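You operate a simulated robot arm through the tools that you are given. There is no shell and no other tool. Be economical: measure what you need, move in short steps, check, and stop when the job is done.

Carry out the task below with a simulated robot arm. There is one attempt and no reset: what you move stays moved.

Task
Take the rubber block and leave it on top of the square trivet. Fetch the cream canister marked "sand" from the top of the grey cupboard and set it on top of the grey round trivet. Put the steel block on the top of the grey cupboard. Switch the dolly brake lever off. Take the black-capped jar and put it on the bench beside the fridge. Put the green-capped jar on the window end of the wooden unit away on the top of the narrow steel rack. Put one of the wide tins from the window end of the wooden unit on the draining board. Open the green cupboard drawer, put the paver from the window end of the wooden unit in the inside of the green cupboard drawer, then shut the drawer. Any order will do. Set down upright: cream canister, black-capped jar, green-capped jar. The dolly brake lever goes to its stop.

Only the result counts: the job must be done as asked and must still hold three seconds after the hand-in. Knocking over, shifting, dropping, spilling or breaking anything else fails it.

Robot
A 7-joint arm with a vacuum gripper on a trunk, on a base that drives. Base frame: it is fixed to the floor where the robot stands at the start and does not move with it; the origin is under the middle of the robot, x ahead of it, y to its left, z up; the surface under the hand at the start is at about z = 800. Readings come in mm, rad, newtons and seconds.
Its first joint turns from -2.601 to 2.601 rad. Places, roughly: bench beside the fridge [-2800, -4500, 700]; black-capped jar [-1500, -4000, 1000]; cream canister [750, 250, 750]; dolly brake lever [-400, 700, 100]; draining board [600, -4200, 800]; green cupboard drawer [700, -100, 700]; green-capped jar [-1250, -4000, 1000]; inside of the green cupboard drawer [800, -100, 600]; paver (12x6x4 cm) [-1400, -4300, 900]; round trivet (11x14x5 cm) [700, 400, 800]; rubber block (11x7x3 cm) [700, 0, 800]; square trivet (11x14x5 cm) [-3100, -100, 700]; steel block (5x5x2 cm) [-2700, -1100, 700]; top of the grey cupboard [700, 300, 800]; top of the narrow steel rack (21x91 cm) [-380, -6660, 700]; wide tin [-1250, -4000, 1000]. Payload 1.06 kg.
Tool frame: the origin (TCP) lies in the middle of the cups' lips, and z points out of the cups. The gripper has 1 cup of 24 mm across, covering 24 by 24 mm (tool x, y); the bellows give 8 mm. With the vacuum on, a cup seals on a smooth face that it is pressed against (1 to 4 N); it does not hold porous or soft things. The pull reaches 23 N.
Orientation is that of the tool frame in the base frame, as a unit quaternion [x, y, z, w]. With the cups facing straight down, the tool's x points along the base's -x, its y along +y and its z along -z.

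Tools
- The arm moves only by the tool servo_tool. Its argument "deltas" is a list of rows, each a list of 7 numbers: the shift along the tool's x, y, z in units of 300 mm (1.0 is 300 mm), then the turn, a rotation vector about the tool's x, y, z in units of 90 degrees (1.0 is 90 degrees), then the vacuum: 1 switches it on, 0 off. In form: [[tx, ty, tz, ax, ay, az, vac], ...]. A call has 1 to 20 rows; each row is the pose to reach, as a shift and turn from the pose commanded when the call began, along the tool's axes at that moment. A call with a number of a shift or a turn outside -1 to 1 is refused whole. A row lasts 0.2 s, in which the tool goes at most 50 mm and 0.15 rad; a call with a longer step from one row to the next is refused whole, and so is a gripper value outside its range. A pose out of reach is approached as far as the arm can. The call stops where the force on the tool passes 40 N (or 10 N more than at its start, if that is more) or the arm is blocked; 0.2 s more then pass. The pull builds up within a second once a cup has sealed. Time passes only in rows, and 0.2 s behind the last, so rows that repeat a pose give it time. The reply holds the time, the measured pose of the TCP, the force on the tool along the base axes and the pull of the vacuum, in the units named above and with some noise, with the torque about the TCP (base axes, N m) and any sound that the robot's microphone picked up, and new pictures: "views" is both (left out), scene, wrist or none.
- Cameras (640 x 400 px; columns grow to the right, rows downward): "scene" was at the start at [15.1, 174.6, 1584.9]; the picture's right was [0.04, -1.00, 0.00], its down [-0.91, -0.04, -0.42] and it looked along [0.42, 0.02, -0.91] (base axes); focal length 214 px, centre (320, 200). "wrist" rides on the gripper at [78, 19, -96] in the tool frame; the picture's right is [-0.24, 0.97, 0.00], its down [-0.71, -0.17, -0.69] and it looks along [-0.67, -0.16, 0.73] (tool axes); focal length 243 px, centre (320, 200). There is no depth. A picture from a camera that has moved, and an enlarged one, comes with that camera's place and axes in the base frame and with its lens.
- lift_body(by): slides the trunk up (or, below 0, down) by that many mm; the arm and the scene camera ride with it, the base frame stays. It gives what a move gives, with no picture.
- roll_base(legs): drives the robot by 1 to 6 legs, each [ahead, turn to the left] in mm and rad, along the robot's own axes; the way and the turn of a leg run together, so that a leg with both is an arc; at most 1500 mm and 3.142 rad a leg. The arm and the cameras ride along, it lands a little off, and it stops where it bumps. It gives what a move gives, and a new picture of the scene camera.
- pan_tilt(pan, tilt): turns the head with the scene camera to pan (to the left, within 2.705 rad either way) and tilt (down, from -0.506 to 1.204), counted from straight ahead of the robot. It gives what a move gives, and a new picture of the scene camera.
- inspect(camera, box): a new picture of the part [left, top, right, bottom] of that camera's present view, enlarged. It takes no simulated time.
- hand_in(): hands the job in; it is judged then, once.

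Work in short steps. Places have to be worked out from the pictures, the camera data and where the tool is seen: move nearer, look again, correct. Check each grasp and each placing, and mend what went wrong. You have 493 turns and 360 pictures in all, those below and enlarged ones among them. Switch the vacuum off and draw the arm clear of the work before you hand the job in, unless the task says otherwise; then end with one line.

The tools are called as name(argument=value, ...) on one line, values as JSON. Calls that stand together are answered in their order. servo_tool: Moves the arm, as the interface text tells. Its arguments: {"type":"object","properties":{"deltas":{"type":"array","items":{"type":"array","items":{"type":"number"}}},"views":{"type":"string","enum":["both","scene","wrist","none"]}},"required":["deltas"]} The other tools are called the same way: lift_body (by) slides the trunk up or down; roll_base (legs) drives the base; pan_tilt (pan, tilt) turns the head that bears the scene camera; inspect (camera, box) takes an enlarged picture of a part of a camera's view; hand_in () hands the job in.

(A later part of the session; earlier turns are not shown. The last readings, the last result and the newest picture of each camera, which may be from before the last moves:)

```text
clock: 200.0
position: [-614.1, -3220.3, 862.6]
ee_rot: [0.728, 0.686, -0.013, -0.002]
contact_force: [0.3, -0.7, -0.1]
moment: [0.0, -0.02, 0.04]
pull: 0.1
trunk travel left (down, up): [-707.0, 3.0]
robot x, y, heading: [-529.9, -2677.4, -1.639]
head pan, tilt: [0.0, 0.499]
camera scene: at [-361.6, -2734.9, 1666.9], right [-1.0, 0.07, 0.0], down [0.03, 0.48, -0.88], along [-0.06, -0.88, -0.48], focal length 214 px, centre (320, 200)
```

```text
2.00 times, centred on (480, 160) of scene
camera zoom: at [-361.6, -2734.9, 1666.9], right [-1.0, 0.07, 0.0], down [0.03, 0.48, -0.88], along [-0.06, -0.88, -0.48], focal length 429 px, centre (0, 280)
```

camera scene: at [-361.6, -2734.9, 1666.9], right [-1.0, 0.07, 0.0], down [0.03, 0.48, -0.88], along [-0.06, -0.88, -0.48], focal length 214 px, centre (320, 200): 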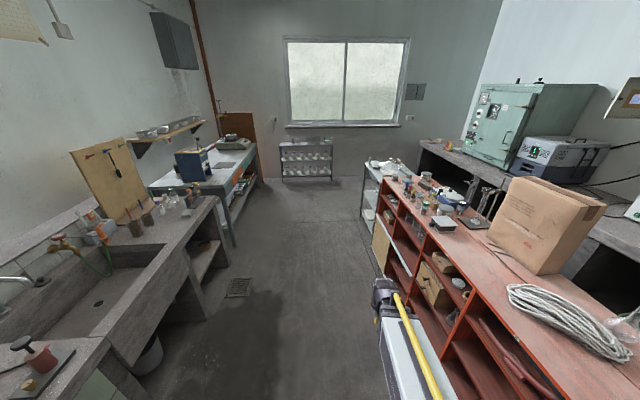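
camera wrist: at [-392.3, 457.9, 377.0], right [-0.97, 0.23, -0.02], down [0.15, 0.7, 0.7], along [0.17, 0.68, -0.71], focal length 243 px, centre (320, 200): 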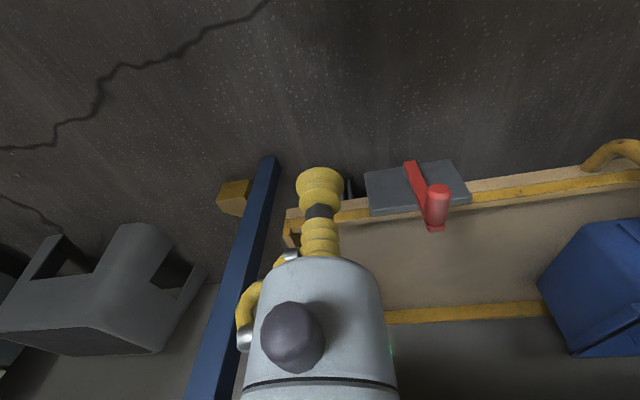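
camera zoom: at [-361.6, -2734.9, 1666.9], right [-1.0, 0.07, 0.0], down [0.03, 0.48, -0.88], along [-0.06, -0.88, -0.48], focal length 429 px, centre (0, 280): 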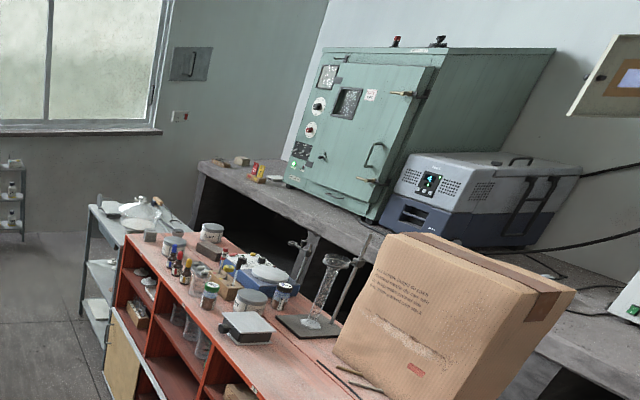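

The window end holds tins, jars and the paver. I'll drive on until abreast of them and then turn to face the unit.

roll_base(legs=[[1380, 0.03], [0, -1.53]])

pan_tilt(pan=0, tilt=0.8)

```text
clock: 209.0
position: [-1081.1, -4360.9, 863.1]
ee_rot: [0.941, 0.337, 0.0, 0.01]
contact_force: [7.4, -4.2, 0.5]
moment: [-0.05, 0.02, 0.05]
pull: 0.1
trunk travel left (down, up): [-707.0, 3.0]
robot x, y, heading: [-638.4, -4047.3, -2.454]
head pan, tilt: [0.0, 0.499]
stopped in leg 2: the force on the tool passed its limit at 136 N (the readings are from after the stop); the commanded pose is now the measured one
camera scene: at [-566.2, -4209.9, 1666.8], right [-0.63, 0.77, 0.0], down [0.37, 0.3, -0.88], along [-0.68, -0.56, -0.48], focal length 214 px, centre (320, 200)
```

scene: 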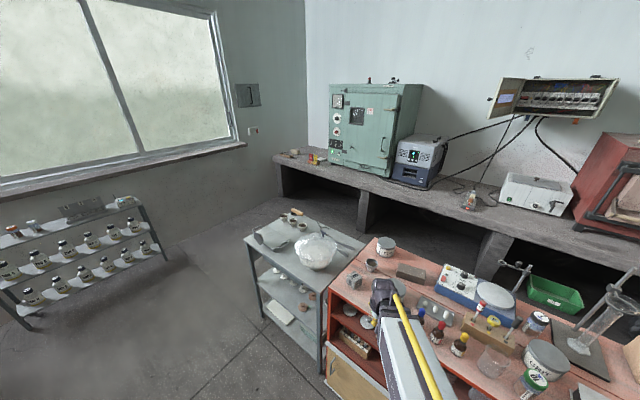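

```text
clock: 209.8
position: [-1081.0, -4362.1, 862.5]
ee_rot: [0.941, 0.338, 0.0, 0.009]
contact_force: [14.7, -7.6, 0.9]
moment: [-0.01, 0.01, 0.02]
pull: 0.0
trunk travel left (down, up): [-707.0, 3.0]
robot x, y, heading: [-642.6, -4046.9, -2.459]
head pan, tilt: [0.0, 0.799]
camera scene: at [-558.0, -4203.6, 1640.8], right [-0.63, 0.78, 0.0], down [0.55, 0.45, -0.7], along [-0.54, -0.44, -0.72], focal length 214 px, centre (320, 200)
```

scene: 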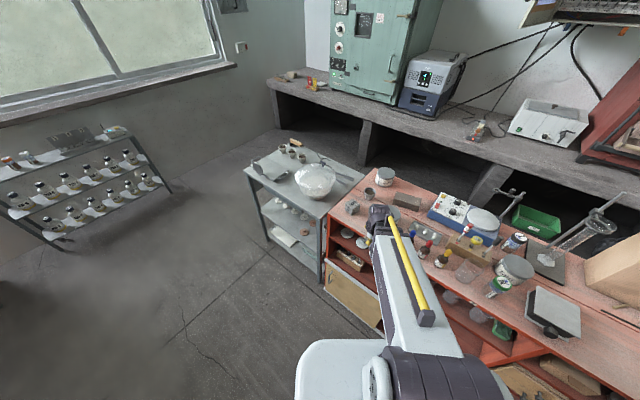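

The tool touched the unit's front edge during the turn because it was too low. I'll turn back a little to relieve it and then raise the tool well above the unit.

roll_base(legs=[[0, 0.2]])

servo_tool(deltas=[[0, 0, -0.15, 0, 0, 0, 0], [0, 0, -0.3, 0, 0, 0, 0], [0, 0, -0.45, 0, 0, 0, 0], [0, 0, -0.6, 0, 0, 0, 0], [0, 0, -0.75, 0, 0, 0, 0], [0, 0, -0.9, 0, 0, 0, 0], [0, 0, -0.95, 0, 0, 0, 0]], views="wrist")

```text
clock: 210.9
position: [-1010.2, -4445.4, 862.1]
ee_rot: [0.903, 0.43, 0.0, 0.01]
contact_force: [0.2, -0.1, 1.1]
moment: [-0.01, 0.01, 0.0]
pull: 0.0
trunk travel left (down, up): [-707.0, 3.0]
robot x, y, heading: [-639.9, -4048.3, -2.257]
head pan, tilt: [0.0, 0.799]
camera scene: at [-530.0, -4183.7, 1640.9], right [-0.78, 0.63, 0.0], down [0.45, 0.56, -0.7], along [-0.44, -0.54, -0.72], focal length 214 px, centre (320, 200)
```

scene: 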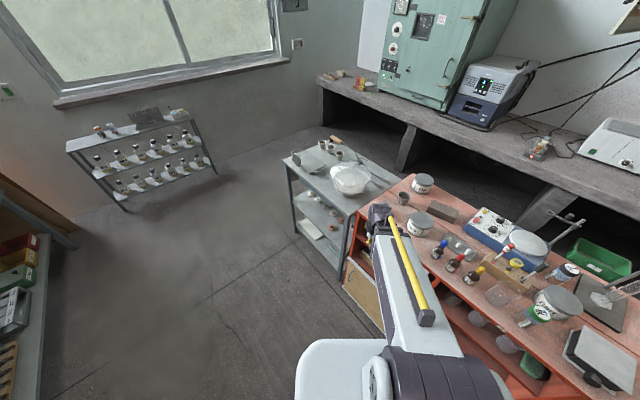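

```text
clock: 212.6
position: [-1013.4, -4439.6, 1148.7]
ee_rot: [0.903, 0.43, 0.001, 0.01]
contact_force: [-0.5, 0.8, 1.2]
moment: [0.0, -0.01, -0.01]
pull: 0.1
trunk travel left (down, up): [-707.0, 3.0]
robot x, y, heading: [-638.0, -4050.0, -2.254]
head pan, tilt: [0.0, 0.799]
camera wrist: at [-949.6, -4389.5, 1243.9], right [0.61, -0.79, 0.02], down [-0.59, -0.43, 0.69], along [-0.54, -0.43, -0.73], focal length 243 px, centre (320, 200)
```

wrist: 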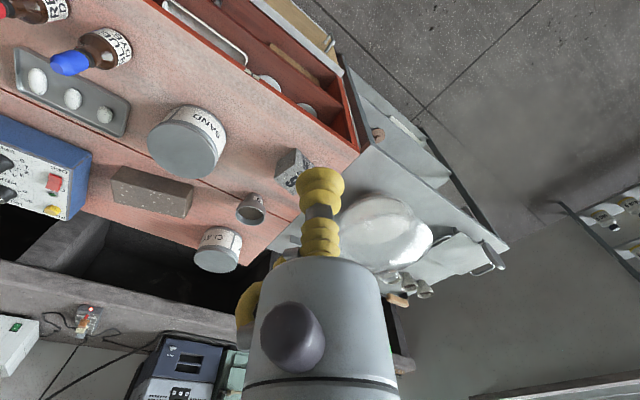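

Nothing on the unit was upset. With the tool high, I'll finish turning to face the unit.

roll_base(legs=[[0, -0.8]])

inspect(camera="wrist", box=[0, 0, 640, 400])

```text
clock: 215.1
position: [-1178.6, -4049.4, 1147.9]
ee_rot: [0.999, 0.043, -0.004, 0.009]
contact_force: [0.6, 1.1, 0.5]
moment: [0.0, -0.05, 0.0]
pull: 0.1
trunk travel left (down, up): [-707.0, 3.0]
robot x, y, heading: [-638.6, -4049.4, -3.064]
head pan, tilt: [0.0, 0.799]
camera scene: at [-661.3, -4220.8, 1640.9], right [-0.08, 1.0, 0.0], down [0.71, 0.06, -0.7], along [-0.69, -0.06, -0.72], focal length 214 px, centre (320, 200)
```

scene: 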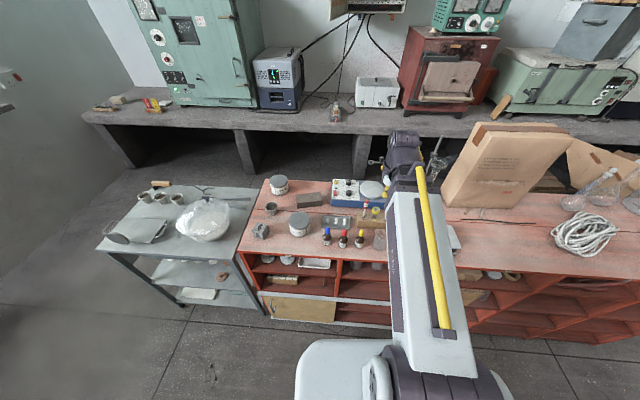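

```text
1.00 times, centred on (320, 200) of wrist (not enlarged: the box is as wide or as high as the picture)
camera zoom: at [-1098.2, -4060.5, 1243.4], right [-0.15, -0.99, 0.02], down [-0.72, 0.12, 0.69], along [-0.68, 0.09, -0.73], focal length 243 px, centre (320, 200)
```

zoom: 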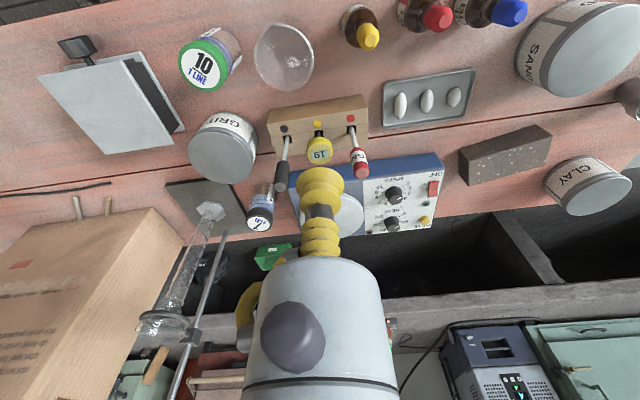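

inspect(camera="wrist", box=[150, 20, 390, 240])

```text
1.82 times, centred on (270, 130) of wrist
camera zoom: at [-1098.2, -4060.5, 1243.4], right [-0.15, -0.99, 0.02], down [-0.72, 0.12, 0.69], along [-0.68, 0.09, -0.73], focal length 441 px, centre (411, 327)
```

zoom: 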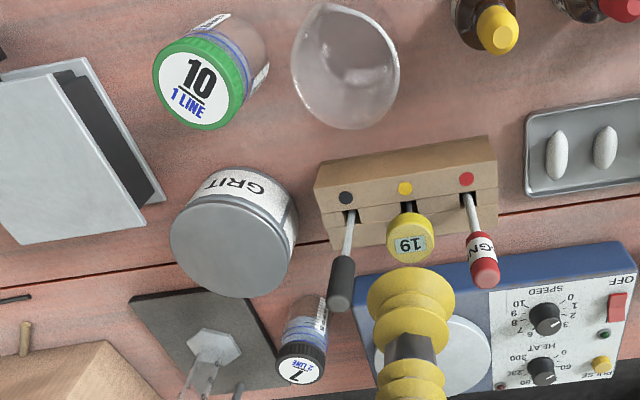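

I can see the green-capped jar ("10"), the black-capped jar ("7"), three wide tins (GRIT, SAND, CLAY) and the paver. I'll take the free-standing SAND tin at about (-1203, -4329) first for the draining board.

servo_tool(deltas=[[-0.02, 0.16, 0, 0, 0, 0, 0], [-0.05, 0.32, 0, 0, 0, 0, 0], [-0.08, 0.48, 0, 0, 0, 0, 0], [-0.11, 0.64, 0, 0, 0, 0, 0], [-0.14, 0.8, 0, 0, 0, 0, 0], [-0.16, 0.92, 0, 0, 0, 0, 0], [-0.16, 0.92, 0, 0, 0, 0, 0]], views="wrist")

```text
clock: 216.7
position: [-1209.9, -4328.8, 1150.4]
ee_rot: [0.999, 0.042, -0.003, 0.009]
contact_force: [-0.1, 0.4, 0.1]
moment: [0.01, -0.04, 0.04]
pull: 0.1
trunk travel left (down, up): [-707.0, 3.0]
robot x, y, heading: [-639.2, -4048.5, -3.06]
head pan, tilt: [0.0, 0.799]
camera wrist: at [-1128.3, -4340.9, 1245.9], right [-0.15, -0.99, 0.02], down [-0.72, 0.12, 0.69], along [-0.68, 0.09, -0.73], focal length 243 px, centre (320, 200)
```

wrist: 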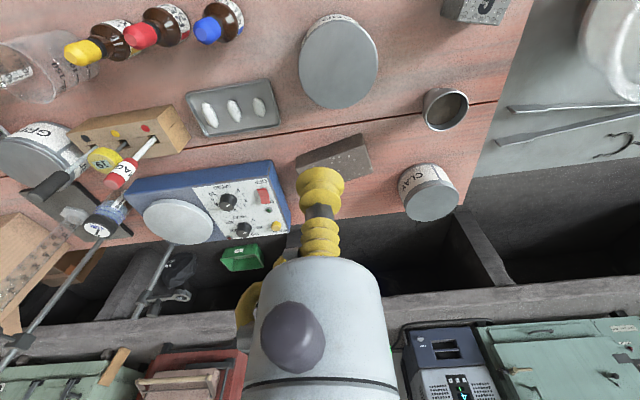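

The SAND tin top is at about (-1211, -4356, 931). I'll align and descend to z≈965.

servo_tool(deltas=[[-0.01, 0.05, 0.1, 0.0115, 0, 0, 0], [-0.01, 0.09, 0.22, 0.0115, 0, 0, 0], [-0.01, 0.09, 0.36, 0.0115, 0, 0, 0], [-0.01, 0.09, 0.5, 0.0115, 0, 0, 0], [-0.01, 0.09, 0.6, 0.0115, 0, 0, 0], [-0.01, 0.09, 0.6, 0.0115, 0, 0, 0]], views="wrist")

```text
clock: 218.1
position: [-1207.3, -4358.7, 971.0]
ee_rot: [0.999, 0.042, -0.003, 0.0]
contact_force: [0.5, -0.6, -0.2]
moment: [0.0, -0.01, 0.01]
pull: 0.0
trunk travel left (down, up): [-707.0, 3.0]
robot x, y, heading: [-641.7, -4048.8, -3.061]
head pan, tilt: [0.0, 0.799]
camera wrist: at [-1127.2, -4371.9, 1067.8], right [-0.15, -0.99, 0.0], down [-0.71, 0.11, 0.69], along [-0.68, 0.1, -0.72], focal length 243 px, centre (320, 200)
```

wrist: 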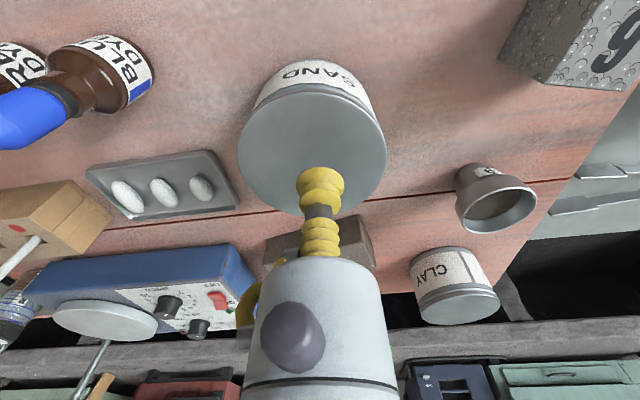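

Nearly centred, so I'll shift 4 mm and descend with vacuum on.

servo_tool(deltas=[[0, -0.013, 0.06, 0, 0, 0, 1], [0, -0.013, 0.1, 0, 0, 0, 1], [0, -0.013, 0.12, 0, 0, 0, 1], [0, -0.013, 0.13, 0, 0, 0, 1], [0, -0.013, 0.13, 0, 0, 0, 1]], views="none")

```text
clock: 219.1
position: [-1208.0, -4354.3, 939.0]
ee_rot: [0.999, 0.042, -0.008, 0.002]
contact_force: [0.8, 1.3, 21.6]
moment: [0.08, -0.14, 0.0]
pull: 23.8
trunk travel left (down, up): [-707.0, 3.0]
robot x, y, heading: [-644.9, -4051.5, -3.056]
head pan, tilt: [0.0, 0.799]
stopped in row 5: the force on the tool passed its limit at 43 N (the readings are from after the stop); the commanded pose is now the measured one
```

Sealed with the tin top at z≈941. I'll lift it.

servo_tool(deltas=[[0, 0, -0.05, 0, 0, 0, 1], [0, 0, -0.15, 0, 0, 0, 1], [0, 0, -0.3, 0, 0, 0, 1], [0, 0, -0.45, 0, 0, 0, 1], [0, 0, -0.55, 0, 0, 0, 1], [0, 0, -0.55, 0, 0, 0, 1]], views="wrist")

```text
clock: 220.5
position: [-1209.0, -4354.9, 1103.5]
ee_rot: [0.999, 0.041, -0.006, 0.001]
contact_force: [-0.5, -1.2, -4.3]
moment: [0.0, -0.03, 0.0]
pull: 22.8
trunk travel left (down, up): [-707.0, 3.0]
robot x, y, heading: [-640.4, -4052.1, -3.058]
head pan, tilt: [0.0, 0.799]
camera wrist: at [-1127.4, -4367.9, 1198.8], right [-0.15, -0.99, 0.0], down [-0.71, 0.11, 0.69], along [-0.69, 0.1, -0.72], focal length 243 px, centre (320, 200)
```

wrist: 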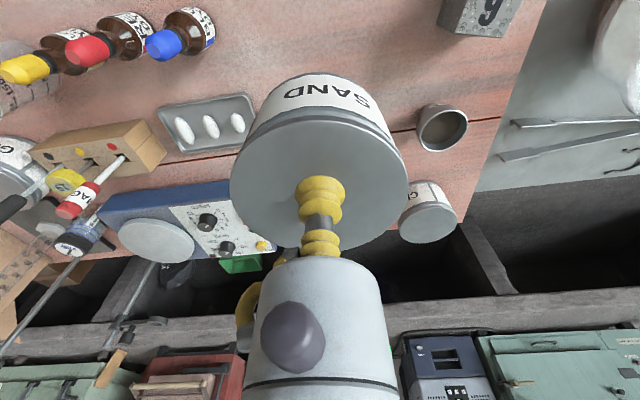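

Held. I'll turn left to face the sink side, with the tin well above everything, and look.

roll_base(legs=[[0, 1.5], [0, 1.55]])

```text
clock: 228.2
position: [-26.4, -3843.7, 1102.6]
ee_rot: [0.042, 0.999, 0.001, 0.005]
contact_force: [0.4, 1.2, -4.8]
moment: [0.01, 0.06, 0.03]
pull: 23.1
trunk travel left (down, up): [-707.0, 3.0]
robot x, y, heading: [-640.6, -4051.5, -0.089]
head pan, tilt: [0.0, 0.799]
camera scene: at [-589.1, -3881.9, 1640.9], right [-0.09, -1.0, 0.0], down [-0.71, 0.06, -0.7], along [0.69, -0.06, -0.72], focal length 214 px, centre (320, 200)
```

scene: 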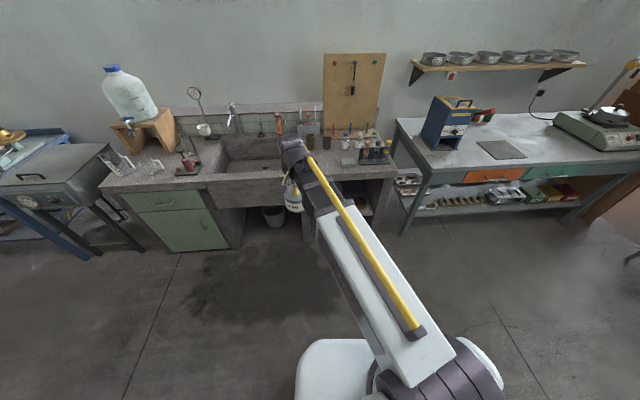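

inspect(camera="scene", box=[200, 90, 424, 230])

```text
2.86 times, centred on (312, 160) of scene
camera zoom: at [-589.1, -3881.9, 1640.9], right [-0.09, -1.0, 0.0], down [-0.71, 0.06, -0.7], along [0.69, -0.06, -0.72], focal length 613 px, centre (343, 314)
```

zoom: 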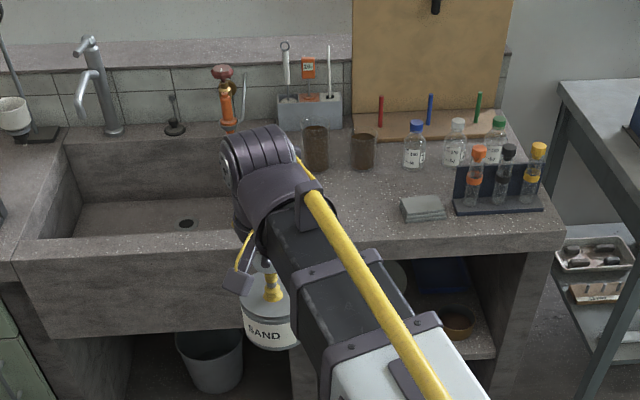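

The clear spot on the draining board is about (545, -4045), between the sink edge and the scourer. I'll drive 420 mm closer.

roll_base(legs=[[420, 0.05]])

inspect(camera="wrist", box=[0, 0, 640, 400])

```text
clock: 230.7
position: [374.6, -3835.8, 1102.4]
ee_rot: [0.015, 1.0, 0.0, 0.006]
contact_force: [0.4, 0.3, -4.2]
moment: [0.0, 0.04, 0.01]
pull: 22.6
trunk travel left (down, up): [-707.0, 3.0]
robot x, y, heading: [-229.9, -4074.1, -0.034]
head pan, tilt: [0.0, 0.799]
camera scene: at [-185.0, -3903.9, 1640.9], right [-0.03, -1.0, 0.0], down [-0.72, 0.02, -0.7], along [0.7, -0.02, -0.72], focal length 214 px, centre (320, 200)
```

scene: 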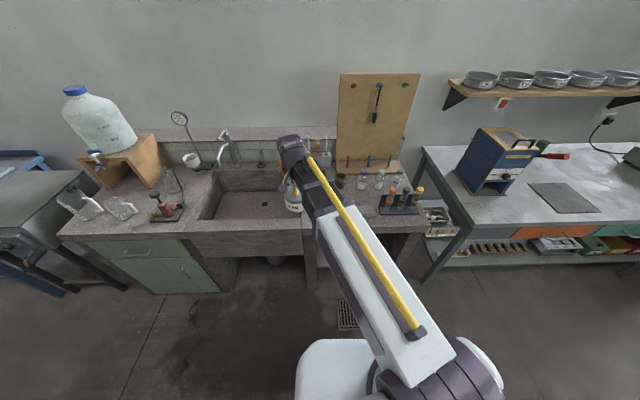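

```text
1.00 times, centred on (320, 200) of wrist (not enlarged: the box is as wide or as high as the picture)
camera zoom: at [296.2, -3815.2, 1198.4], right [0.26, 0.96, 0.0], down [0.69, -0.19, 0.69], along [0.67, -0.18, -0.72], focal length 243 px, centre (320, 200)
```

zoom: 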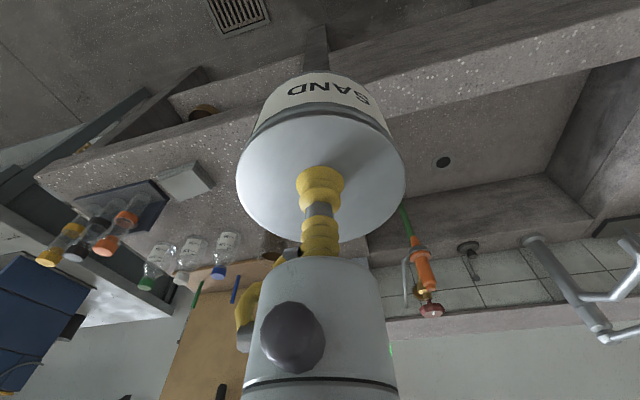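

servo_tool(deltas=[[-0.06, -0.1, 0, 0, 0, 0, 1], [-0.14, -0.2, 0, 0, 0, 0, 1], [-0.22, -0.3, 0, 0, 0, 0, 1], [-0.3, -0.4, 0, 0, 0, 0, 1], [-0.38, -0.5, 0, 0, 0, 0, 1], [-0.46, -0.6, 0, 0, 0, 0, 1], [-0.553, -0.667, 0, 0, 0, 0, 1], [-0.553, -0.667, 0, 0, 0, 0, 1]])

```text
clock: 232.5
position: [533.9, -4039.8, 1103.7]
ee_rot: [0.014, 1.0, 0.001, 0.007]
contact_force: [-0.4, -0.6, -3.8]
moment: [0.01, 0.04, -0.02]
pull: 22.6
trunk travel left (down, up): [-707.0, 3.0]
robot x, y, heading: [-226.3, -4076.4, -0.033]
head pan, tilt: [0.0, 0.799]
camera scene: at [-185.1, -3904.1, 1640.9], right [-0.03, -1.0, 0.0], down [-0.72, 0.02, -0.7], along [0.7, -0.02, -0.72], focal length 214 px, centre (320, 200)
camera wrist: at [456.2, -4019.4, 1198.6], right [0.26, 0.96, 0.0], down [0.69, -0.19, 0.69], along [0.67, -0.18, -0.72], focal length 243 px, centre (320, 200)
```

scene: 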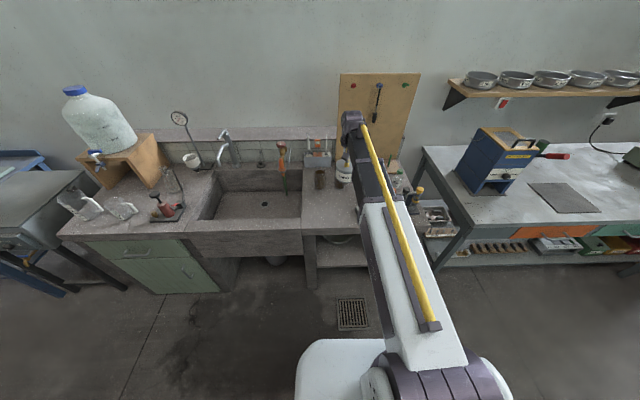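
wrist: 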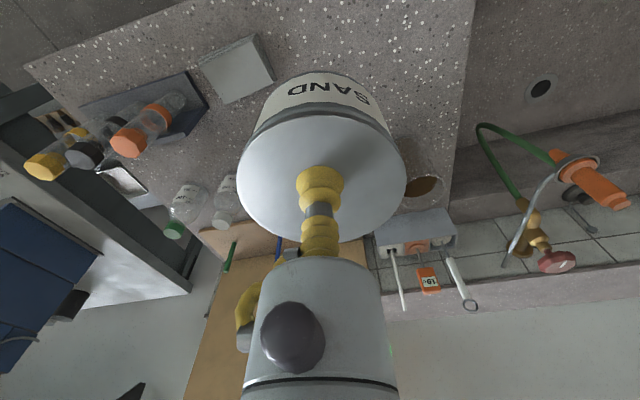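

I'll shift 15 mm away from the scourer and lower to z≈900 first.

servo_tool(deltas=[[-0.03, 0.06, 0.14, 0, 0, 0, 1], [-0.03, 0.06, 0.28, 0, 0, 0, 1], [-0.03, 0.06, 0.42, 0, 0, 0, 1], [-0.03, 0.06, 0.56, 0, 0, 0, 1], [-0.03, 0.06, 0.66, 0, 0, 0, 1], [-0.03, 0.06, 0.66, 0, 0, 0, 1]], views="both")

```text
clock: 233.9
position: [545.6, -4021.7, 906.9]
ee_rot: [0.014, 1.0, 0.001, 0.006]
contact_force: [0.0, -0.3, -4.0]
moment: [-0.04, 0.03, 0.01]
pull: 22.8
trunk travel left (down, up): [-707.0, 3.0]
robot x, y, heading: [-226.6, -4071.4, -0.03]
head pan, tilt: [0.0, 0.799]
camera scene: at [-185.1, -3904.1, 1640.9], right [-0.03, -1.0, 0.0], down [-0.72, 0.02, -0.7], along [0.7, -0.02, -0.72], focal length 214 px, centre (320, 200)
camera wrist: at [467.4, -4000.4, 1002.2], right [0.26, 0.96, 0.0], down [0.69, -0.19, 0.69], along [0.67, -0.18, -0.72], focal length 243 px, centre (320, 200)
```

scene: 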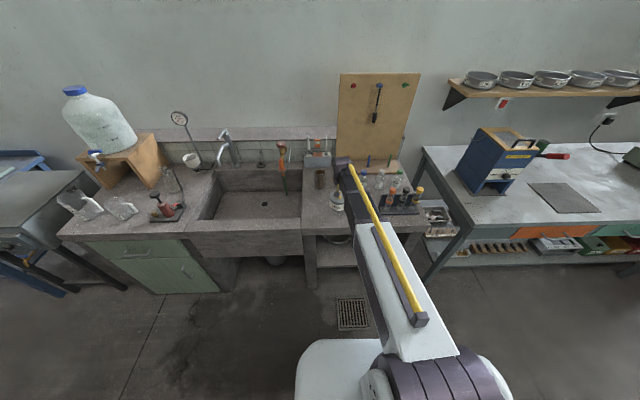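
wrist: 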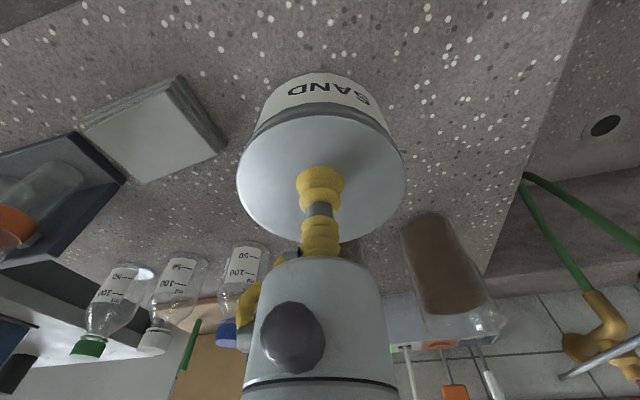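

servo_tool(deltas=[[0, 0, 0.03, 0, 0, 0, 1], [0, 0, 0.06, 0, 0, 0, 1], [0, 0, 0.085, 0, 0, 0, 1], [0, 0, 0.085, 0, 0, 0, 1]], views="none")

servo_tool(deltas=[[0, 0, 0.012, 0, 0, 0, 1], [0, 0, 0.024, 0, 0, 0, 1], [0, 0, 0.024, 0, 0, 0, 1]], views="none")

```text
clock: 234.9
position: [545.3, -4021.2, 881.1]
ee_rot: [0.015, 1.0, 0.001, 0.006]
contact_force: [-0.6, -0.4, -3.4]
moment: [0.0, 0.07, -0.03]
pull: 22.8
trunk travel left (down, up): [-707.0, 3.0]
robot x, y, heading: [-227.6, -4074.1, -0.029]
head pan, tilt: [0.0, 0.799]
```

```text
clock: 235.7
position: [547.7, -4022.0, 873.8]
ee_rot: [0.015, 1.0, 0.0, 0.007]
contact_force: [0.2, -0.5, -3.6]
moment: [0.06, 0.0, -0.01]
pull: 23.1
trunk travel left (down, up): [-707.0, 3.0]
robot x, y, heading: [-226.3, -4077.1, -0.031]
head pan, tilt: [0.0, 0.799]
```

servo_tool(deltas=[[0, 0, 0.012, 0, 0, 0, 1], [0, 0, 0.024, 0, 0, 0, 1], [0, 0, 0.024, 0, 0, 0, 1]], views="none")

servo_tool(deltas=[[0, 0, 0.008, 0, 0, 0, 1], [0, 0, 0.016, 0, 0, 0, 1], [0, 0, 0.016, 0, 0, 0, 1]], views="none")

```text
clock: 236.5
position: [546.6, -4022.7, 867.2]
ee_rot: [0.015, 1.0, 0.0, 0.007]
contact_force: [5.1, 0.0, 9.1]
moment: [-0.03, 0.07, 0.01]
pull: 23.1
trunk travel left (down, up): [-707.0, 3.0]
robot x, y, heading: [-229.1, -4073.6, -0.031]
head pan, tilt: [0.0, 0.799]
```

```text
clock: 237.3
position: [544.0, -4023.0, 861.5]
ee_rot: [0.015, 1.0, 0.001, 0.007]
contact_force: [8.0, -2.1, 18.5]
moment: [0.0, 0.12, 0.01]
pull: 22.4
trunk travel left (down, up): [-707.0, 3.0]
robot x, y, heading: [-227.8, -4074.2, -0.035]
head pan, tilt: [0.0, 0.799]
```

The tin is down on the board, so I'll release and rise.

servo_tool(deltas=[[0, 0, 0, 0, 0, 0, 0], [0, 0, 0, 0, 0, 0, 0], [0, 0, 0, 0, 0, 0, 0], [0, 0, -0.04, 0, 0, 0, 0], [0, 0, -0.2, 0, 0, 0, 0], [0, 0, -0.36, 0, 0, 0, 0], [0, 0, -0.52, 0, 0, 0, 0], [0, 0, -0.68, 0, 0, 0, 0], [0, 0, -0.84, 0, 0, 0, 0], [0, 0, -0.98, 0, 0, 0, 0], [0, 0, -0.98, 0, 0, 0, 0]], views="wrist")

```text
clock: 239.7
position: [541.5, -4022.9, 1156.3]
ee_rot: [0.015, 1.0, 0.0, 0.007]
contact_force: [-1.0, 0.3, -0.4]
moment: [0.01, -0.01, 0.02]
pull: 0.1
trunk travel left (down, up): [-707.0, 3.0]
robot x, y, heading: [-228.5, -4078.1, -0.033]
head pan, tilt: [0.0, 0.799]
camera wrist: at [462.8, -4002.0, 1251.3], right [0.26, 0.96, 0.0], down [0.69, -0.19, 0.69], along [0.67, -0.18, -0.72], focal length 243 px, centre (320, 200)
```

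wrist: 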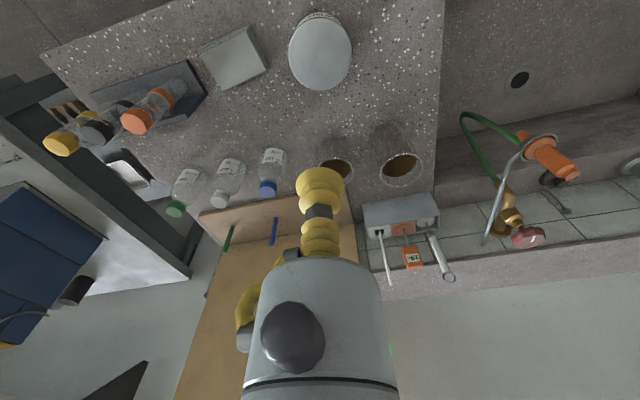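

The tin stands on the draining board. I'll retract the arm, back up and turn right to face the unit again.

servo_tool(deltas=[[0.15, 0, 0, 0, 0, 0, 0], [0.3, 0, 0, 0, 0, 0, 0], [0.45, 0, 0, 0, 0, 0, 0], [0.6, 0, 0, 0, 0, 0, 0], [0.6, 0, 0, 0, 0, 0, 0]], views="none")

roll_base(legs=[[-420, 0], [0, -1.5], [0, -1.55]])

inspect(camera="wrist", box=[0, 0, 640, 400])

```text
clock: 240.9
position: [360.2, -4016.2, 1153.9]
ee_rot: [0.015, 1.0, 0.001, 0.006]
contact_force: [-0.7, 0.5, 0.6]
moment: [-0.01, 0.02, 0.0]
pull: 0.1
trunk travel left (down, up): [-707.0, 3.0]
robot x, y, heading: [-228.3, -4076.7, -0.033]
head pan, tilt: [0.0, 0.799]
```

```text
clock: 250.9
position: [-1223.0, -4193.2, 1155.3]
ee_rot: [0.999, 0.048, -0.007, 0.001]
contact_force: [0.2, 0.5, 1.0]
moment: [-0.04, 0.01, 0.04]
pull: 0.0
trunk travel left (down, up): [-707.0, 3.0]
robot x, y, heading: [-650.3, -4057.9, -3.046]
head pan, tilt: [0.0, 0.799]
camera scene: at [-669.3, -4231.0, 1640.9], right [-0.1, 1.0, 0.0], down [0.71, 0.07, -0.7], along [-0.69, -0.07, -0.72], focal length 214 px, centre (320, 200)
```

scene: 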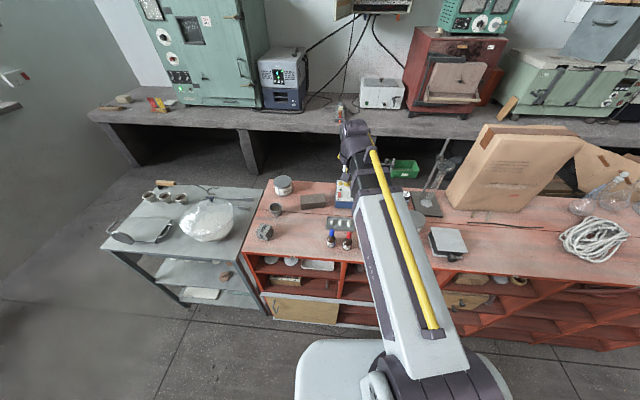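

```text
1.00 times, centred on (320, 200) of wrist (not enlarged: the box is as wide or as high as the picture)
camera zoom: at [-1141.7, -4204.5, 1249.7], right [-0.14, -0.99, 0.0], down [-0.71, 0.1, 0.69], along [-0.69, 0.09, -0.72], focal length 243 px, centre (320, 200)
```

zoom: 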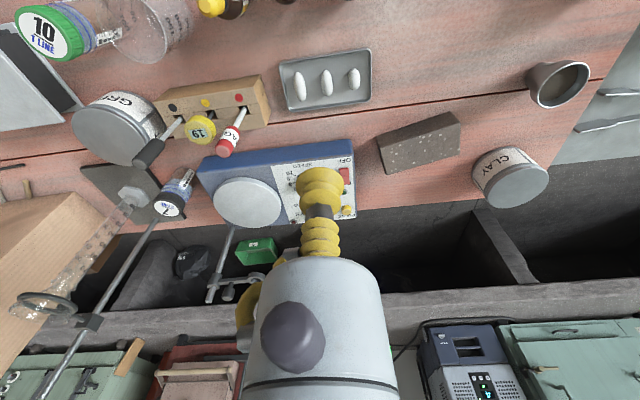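

The green-capped jar top is at about (-1152, -3940, 971), slightly too close. I'll back up 70 mm and bring the tool over it.

roll_base(legs=[[-70, 0]])

servo_tool(deltas=[[0.015, -0.15, 0, 0, 0, 0, 0], [0.03, -0.3, 0, 0, 0, 0, 0], [0.045, -0.45, 0, 0, 0, 0, 0], [0.06, -0.6, 0, 0, 0, 0, 0], [0.075, -0.75, 0, 0, 0, 0, 0], [0.079, -0.816, 0, 0, 0, 0, 0], [0.079, -0.816, 0.05, 0, 0, 0, 0]], views="wrist")

```text
clock: 251.9
position: [-1151.3, -4185.7, 1154.5]
ee_rot: [0.999, 0.049, -0.007, 0.001]
contact_force: [0.5, 0.5, -0.2]
moment: [0.0, 0.02, 0.01]
pull: 0.1
trunk travel left (down, up): [-707.0, 3.0]
robot x, y, heading: [-579.8, -4052.0, -3.041]
head pan, tilt: [0.0, 0.799]
camera scene: at [-597.0, -4224.2, 1640.9], right [-0.1, 1.0, 0.0], down [0.71, 0.07, -0.7], along [-0.69, -0.07, -0.72], focal length 214 px, centre (320, 200)
```

scene: 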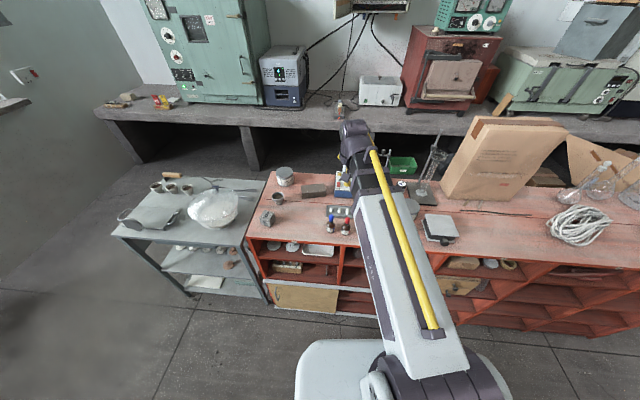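

```text
clock: 253.5
position: [-1151.5, -3941.2, 1140.7]
ee_rot: [0.999, 0.05, -0.006, 0.002]
contact_force: [0.0, 0.3, -0.5]
moment: [0.0, 0.04, -0.03]
pull: 0.0
trunk travel left (down, up): [-707.0, 3.0]
robot x, y, heading: [-578.2, -4057.0, -3.05]
head pan, tilt: [0.0, 0.799]
camera wrist: at [-1069.7, -3952.9, 1235.3], right [-0.14, -0.99, 0.0], down [-0.71, 0.1, 0.69], along [-0.69, 0.09, -0.72], focal length 243 px, centre (320, 200)
```

wrist: 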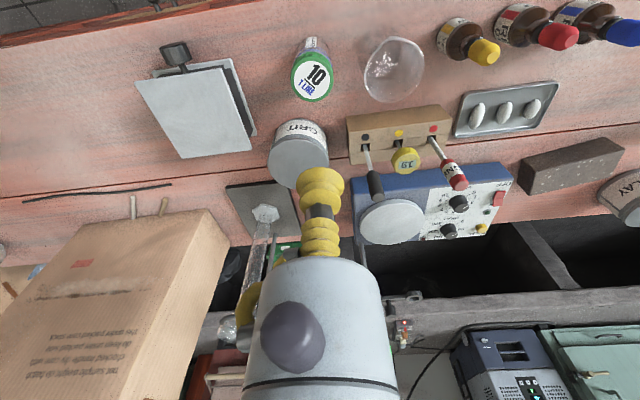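

On axis. I'll descend to just above the cap.

servo_tool(deltas=[[0, -0.012, 0.15, 0, 0, 0, 0], [0, -0.012, 0.3, 0, 0, 0, 0], [0, -0.012, 0.42, 0, 0, 0, 0], [0, -0.012, 0.46, 0, 0, 0, 0], [0, -0.012, 0.46, 0, 0, 0, 0]], views="wrist")

```text
clock: 254.7
position: [-1153.8, -3936.5, 1001.6]
ee_rot: [0.999, 0.049, -0.006, 0.001]
contact_force: [0.4, 0.2, -0.2]
moment: [0.01, 0.03, -0.05]
pull: 0.1
trunk travel left (down, up): [-707.0, 3.0]
robot x, y, heading: [-579.0, -4056.1, -3.045]
head pan, tilt: [0.0, 0.799]
camera wrist: at [-1071.5, -3949.8, 1097.6], right [-0.14, -0.99, 0.0], down [-0.71, 0.1, 0.69], along [-0.69, 0.09, -0.72], focal length 243 px, centre (320, 200)
```

wrist: 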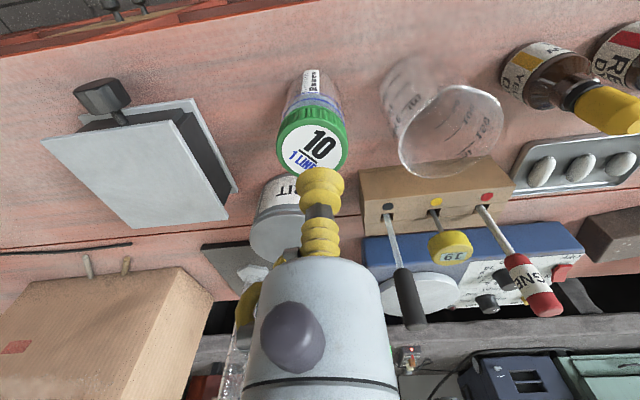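

servo_tool(deltas=[[0, -0.014, 0.05, 0, 0, 0, 1], [0, -0.014, 0.085, 0, 0, 0, 1], [0, -0.014, 0.1, 0, 0, 0, 1], [0, -0.014, 0.1, 0, 0, 0, 1]], views="wrist")

```text
clock: 255.7
position: [-1154.0, -3933.8, 970.9]
ee_rot: [0.999, 0.048, -0.006, 0.0]
contact_force: [-0.4, 0.3, -0.2]
moment: [0.01, 0.02, -0.03]
pull: 0.1
trunk travel left (down, up): [-707.0, 3.0]
robot x, y, heading: [-578.4, -4055.7, -3.045]
head pan, tilt: [0.0, 0.799]
camera wrist: at [-1073.1, -3945.3, 1066.9], right [-0.14, -0.99, 0.0], down [-0.71, 0.1, 0.69], along [-0.69, 0.09, -0.72], focal length 243 px, centre (320, 200)
```

wrist: 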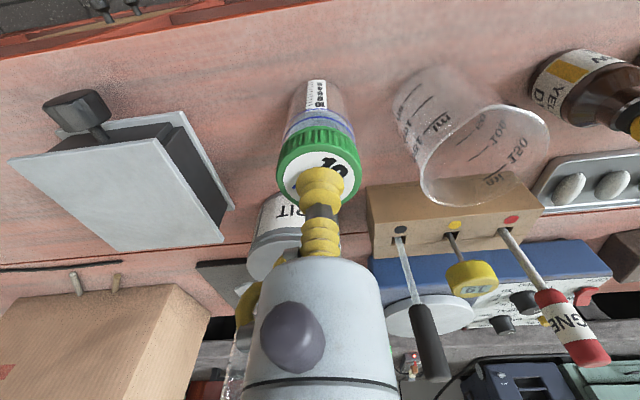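

servo_tool(deltas=[[0, 0, 0.015, 0, 0, 0, 1], [0, 0, 0.03, 0, 0, 0, 1], [0, 0, 0.035, 0, 0, 0, 1], [0, 0, 0.035, 0, 0, 0, 1]], views="none")

```text
clock: 256.7
position: [-1155.3, -3932.7, 960.4]
ee_rot: [0.999, 0.05, -0.007, 0.001]
contact_force: [-3.9, -1.4, 18.0]
moment: [0.01, -0.04, -0.04]
pull: 22.7
trunk travel left (down, up): [-707.0, 3.0]
robot x, y, heading: [-579.2, -4054.0, -3.05]
head pan, tilt: [0.0, 0.799]
```

Sealed. I'll lift high.

servo_tool(deltas=[[0, 0, -0.05, 0, 0, 0, 1], [0, 0, -0.18, 0, 0, 0, 1], [0, 0, -0.34, 0, 0, 0, 1], [0, 0, -0.5, 0, 0, 0, 1], [0, 0, -0.66, 0, 0, 0, 1], [0, 0, -0.72, 0, 0, 0, 1], [0, 0, -0.72, 0, 0, 0, 1]], views="wrist")

```text
clock: 258.3
position: [-1151.9, -3932.2, 1175.4]
ee_rot: [0.999, 0.048, -0.006, 0.002]
contact_force: [0.6, 0.9, -1.7]
moment: [0.02, 0.03, 0.01]
pull: 22.8
trunk travel left (down, up): [-707.0, 3.0]
robot x, y, heading: [-580.0, -4052.1, -3.048]
head pan, tilt: [0.0, 0.799]
camera wrist: at [-1069.7, -3942.8, 1271.2], right [-0.14, -0.99, 0.0], down [-0.71, 0.1, 0.69], along [-0.69, 0.09, -0.72], focal length 243 px, centre (320, 200)
```

wrist: 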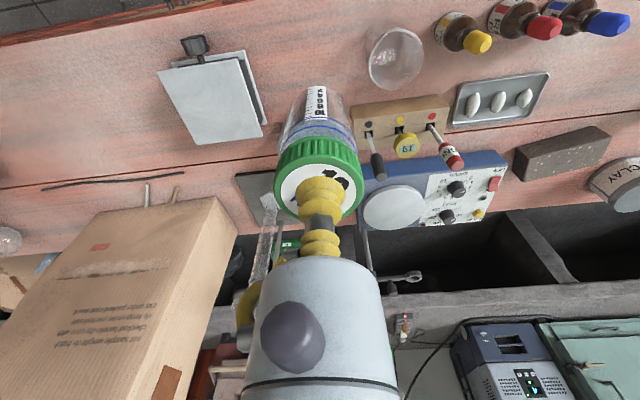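

Held. I'll turn left toward the window and drive toward the narrow rack.

pan_tilt(pan=0, tilt=0.6)

roll_base(legs=[[0, 1.5], [1300, 0]])

inspect(camera="scene", box=[220, 100, 460, 250])

```text
clock: 259.0
position: [-1151.3, -3931.1, 1175.1]
ee_rot: [0.999, 0.049, -0.007, 0.001]
contact_force: [0.1, -0.9, -0.7]
moment: [0.01, -0.02, 0.0]
pull: 22.5
trunk travel left (down, up): [-707.0, 3.0]
robot x, y, heading: [-576.5, -4052.6, -3.047]
head pan, tilt: [0.0, 0.6]
camera scene: at [-605.5, -4225.0, 1657.7], right [-0.1, 1.0, 0.0], down [0.56, 0.05, -0.82], along [-0.82, -0.08, -0.57], focal length 214 px, centre (320, 200)
```

scene: 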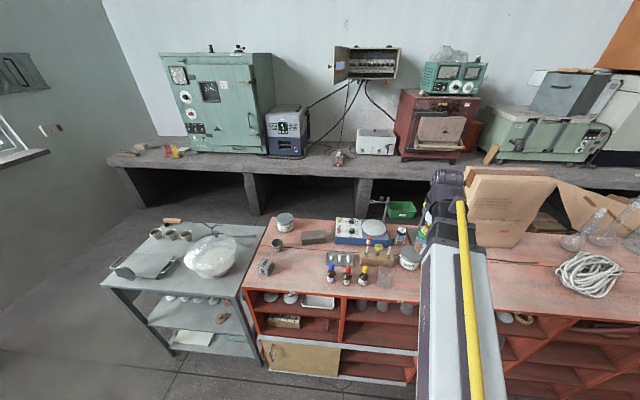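

```text
clock: 269.2
position: [-673.2, -5913.0, 1174.5]
ee_rot: [0.686, 0.728, -0.003, 0.004]
contact_force: [0.6, -1.1, -2.1]
moment: [-0.01, 0.03, 0.01]
pull: 22.9
trunk travel left (down, up): [-707.0, 3.0]
robot x, y, heading: [-529.3, -5343.6, -1.513]
head pan, tilt: [0.0, 0.6]
camera scene: at [-357.3, -5376.1, 1657.8], right [-1.0, -0.06, 0.0], down [-0.03, 0.56, -0.83], along [0.05, -0.82, -0.56], focal length 214 px, centre (320, 200)
```

scene: 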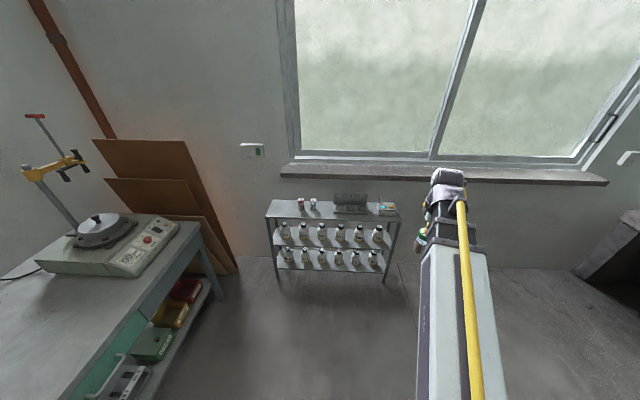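

```text
2.67 times, centred on (340, 175) of scene
camera zoom: at [-357.3, -5376.1, 1657.8], right [-1.0, -0.06, 0.0], down [-0.03, 0.56, -0.83], along [0.05, -0.82, -0.56], focal length 572 px, centre (267, 267)
```

zoom: 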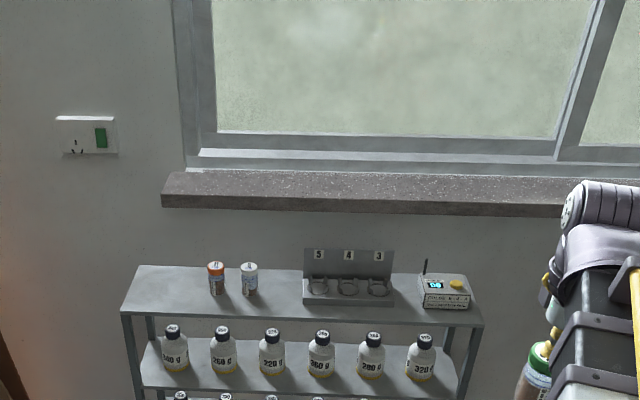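

The rack top's left end (x≈-80 to 100) is free, and the sill overhangs the back, so I'll aim near the front at (0, -6612). I'll drive to about (-330, -5900).

roll_base(legs=[[0, 0.286], [580, 0]])

inspect(camera="wrist", box=[0, 0, 640, 400])

```text
clock: 273.4
position: [-322.4, -6472.8, 1175.9]
ee_rot: [0.578, 0.816, -0.002, 0.006]
contact_force: [0.1, 0.1, -1.3]
moment: [0.01, -0.02, 0.01]
pull: 22.5
trunk travel left (down, up): [-707.0, 3.0]
robot x, y, heading: [-337.6, -5889.7, -1.238]
head pan, tilt: [0.0, 0.6]
camera scene: at [-163.6, -5870.7, 1657.8], right [-0.94, -0.33, 0.0], down [-0.18, 0.53, -0.82], along [0.27, -0.78, -0.57], focal length 214 px, centre (320, 200)
```

scene: 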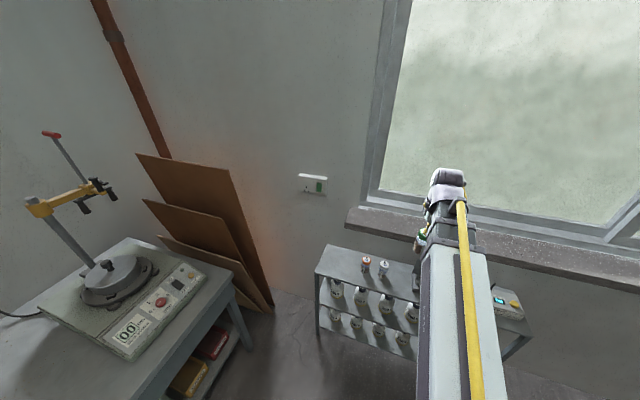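

```text
1.00 times, centred on (320, 200) of wrist (not enlarged: the box is as wide or as high as the picture)
camera zoom: at [-329.3, -6392.6, 1270.8], right [1.0, 0.1, 0.0], down [0.07, -0.72, 0.69], along [0.07, -0.69, -0.72], focal length 243 px, centre (320, 200)
```

zoom: 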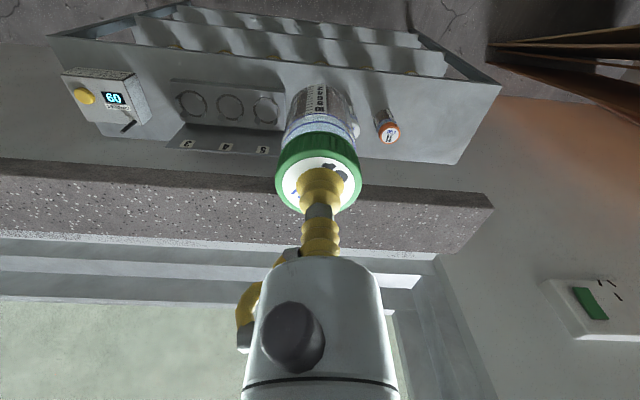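

The rack's front edge is at y≈-6550, and the sill edge at y≈-6729, z≈906. I'll move the jar above (5, -6625).

servo_tool(deltas=[[-0.105, 0.108, 0, 0, 0, 0, 1], [-0.21, 0.216, 0, 0, 0, 0, 1], [-0.315, 0.324, 0, 0, 0, 0, 1], [-0.42, 0.432, 0, 0, 0, 0, 1], [-0.525, 0.54, 0, 0, 0, 0, 1], [-0.63, 0.65, 0, 0, 0, 0, 1], [-0.735, 0.76, 0, 0, 0, 0, 1], [-0.84, 0.868, 0, 0, 0, 0, 1], [-0.84, 0.868, 0, 0, 0, 0, 1]], views="wrist")

```text
clock: 275.4
position: [8.3, -6622.7, 1183.5]
ee_rot: [0.579, 0.815, -0.003, 0.005]
contact_force: [-0.5, -0.2, -1.1]
moment: [-0.03, -0.02, 0.03]
pull: 22.8
trunk travel left (down, up): [-707.0, 3.0]
robot x, y, heading: [-339.4, -5885.0, -1.237]
head pan, tilt: [0.0, 0.6]
camera wrist: at [-0.5, -6542.5, 1278.7], right [1.0, 0.1, 0.0], down [0.07, -0.72, 0.69], along [0.07, -0.69, -0.72], focal length 243 px, centre (320, 200)
```

wrist: 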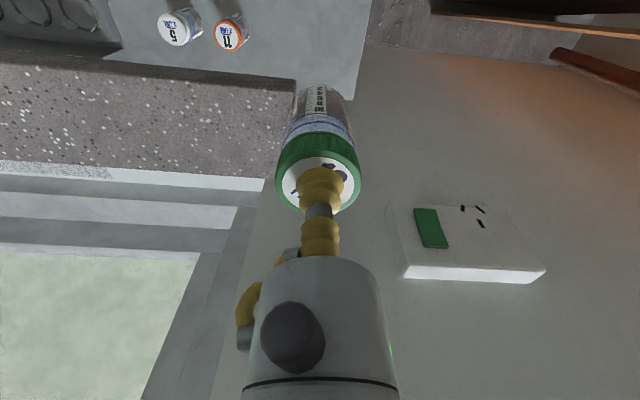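

Good column. I'll lower the trunk 320 mm to bring the jar down toward the rack top.

lift_body(by=-320)

servo_tool(deltas=[[0, 0, 0.0, 0, 0, 0, 1]], views="both")

```text
clock: 278.6
position: [8.3, -6623.3, 863.9]
ee_rot: [0.578, 0.816, -0.003, 0.006]
contact_force: [0.4, 0.9, -2.9]
moment: [0.04, 0.0, 0.0]
pull: 22.9
trunk travel left (down, up): [-387.0, 323.0]
robot x, y, heading: [-337.0, -5887.8, -1.235]
head pan, tilt: [0.0, 0.6]
```

```text
clock: 279.0
position: [8.2, -6623.6, 863.5]
ee_rot: [0.578, 0.816, -0.002, 0.005]
contact_force: [-0.7, -0.2, -1.9]
moment: [0.03, 0.02, 0.01]
pull: 22.7
trunk travel left (down, up): [-387.0, 323.0]
robot x, y, heading: [-339.5, -5888.1, -1.241]
head pan, tilt: [0.0, 0.6]
camera scene: at [-163.4, -5870.1, 1337.7], right [-0.94, -0.33, 0.0], down [-0.19, 0.53, -0.83], along [0.27, -0.78, -0.56], focal length 214 px, centre (320, 200)
camera wrist: at [-0.5, -6542.0, 958.9], right [0.99, 0.1, 0.0], down [0.07, -0.72, 0.69], along [0.07, -0.69, -0.72], focal length 243 px, centre (320, 200)
```

scene: 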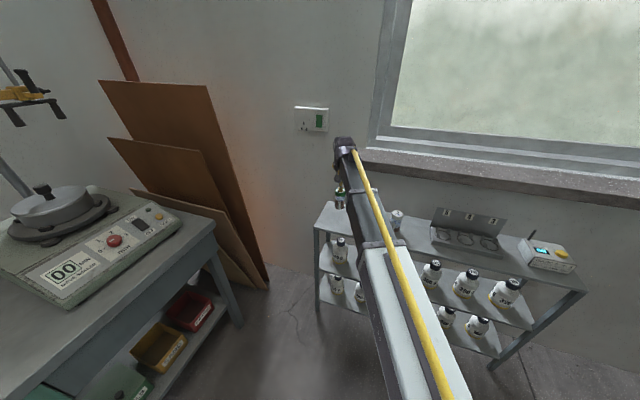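
wrist: 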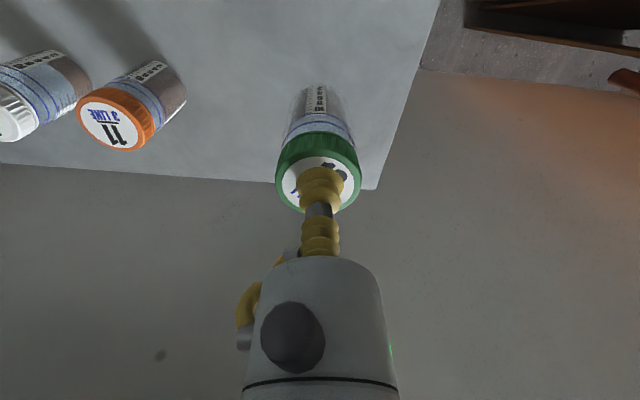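

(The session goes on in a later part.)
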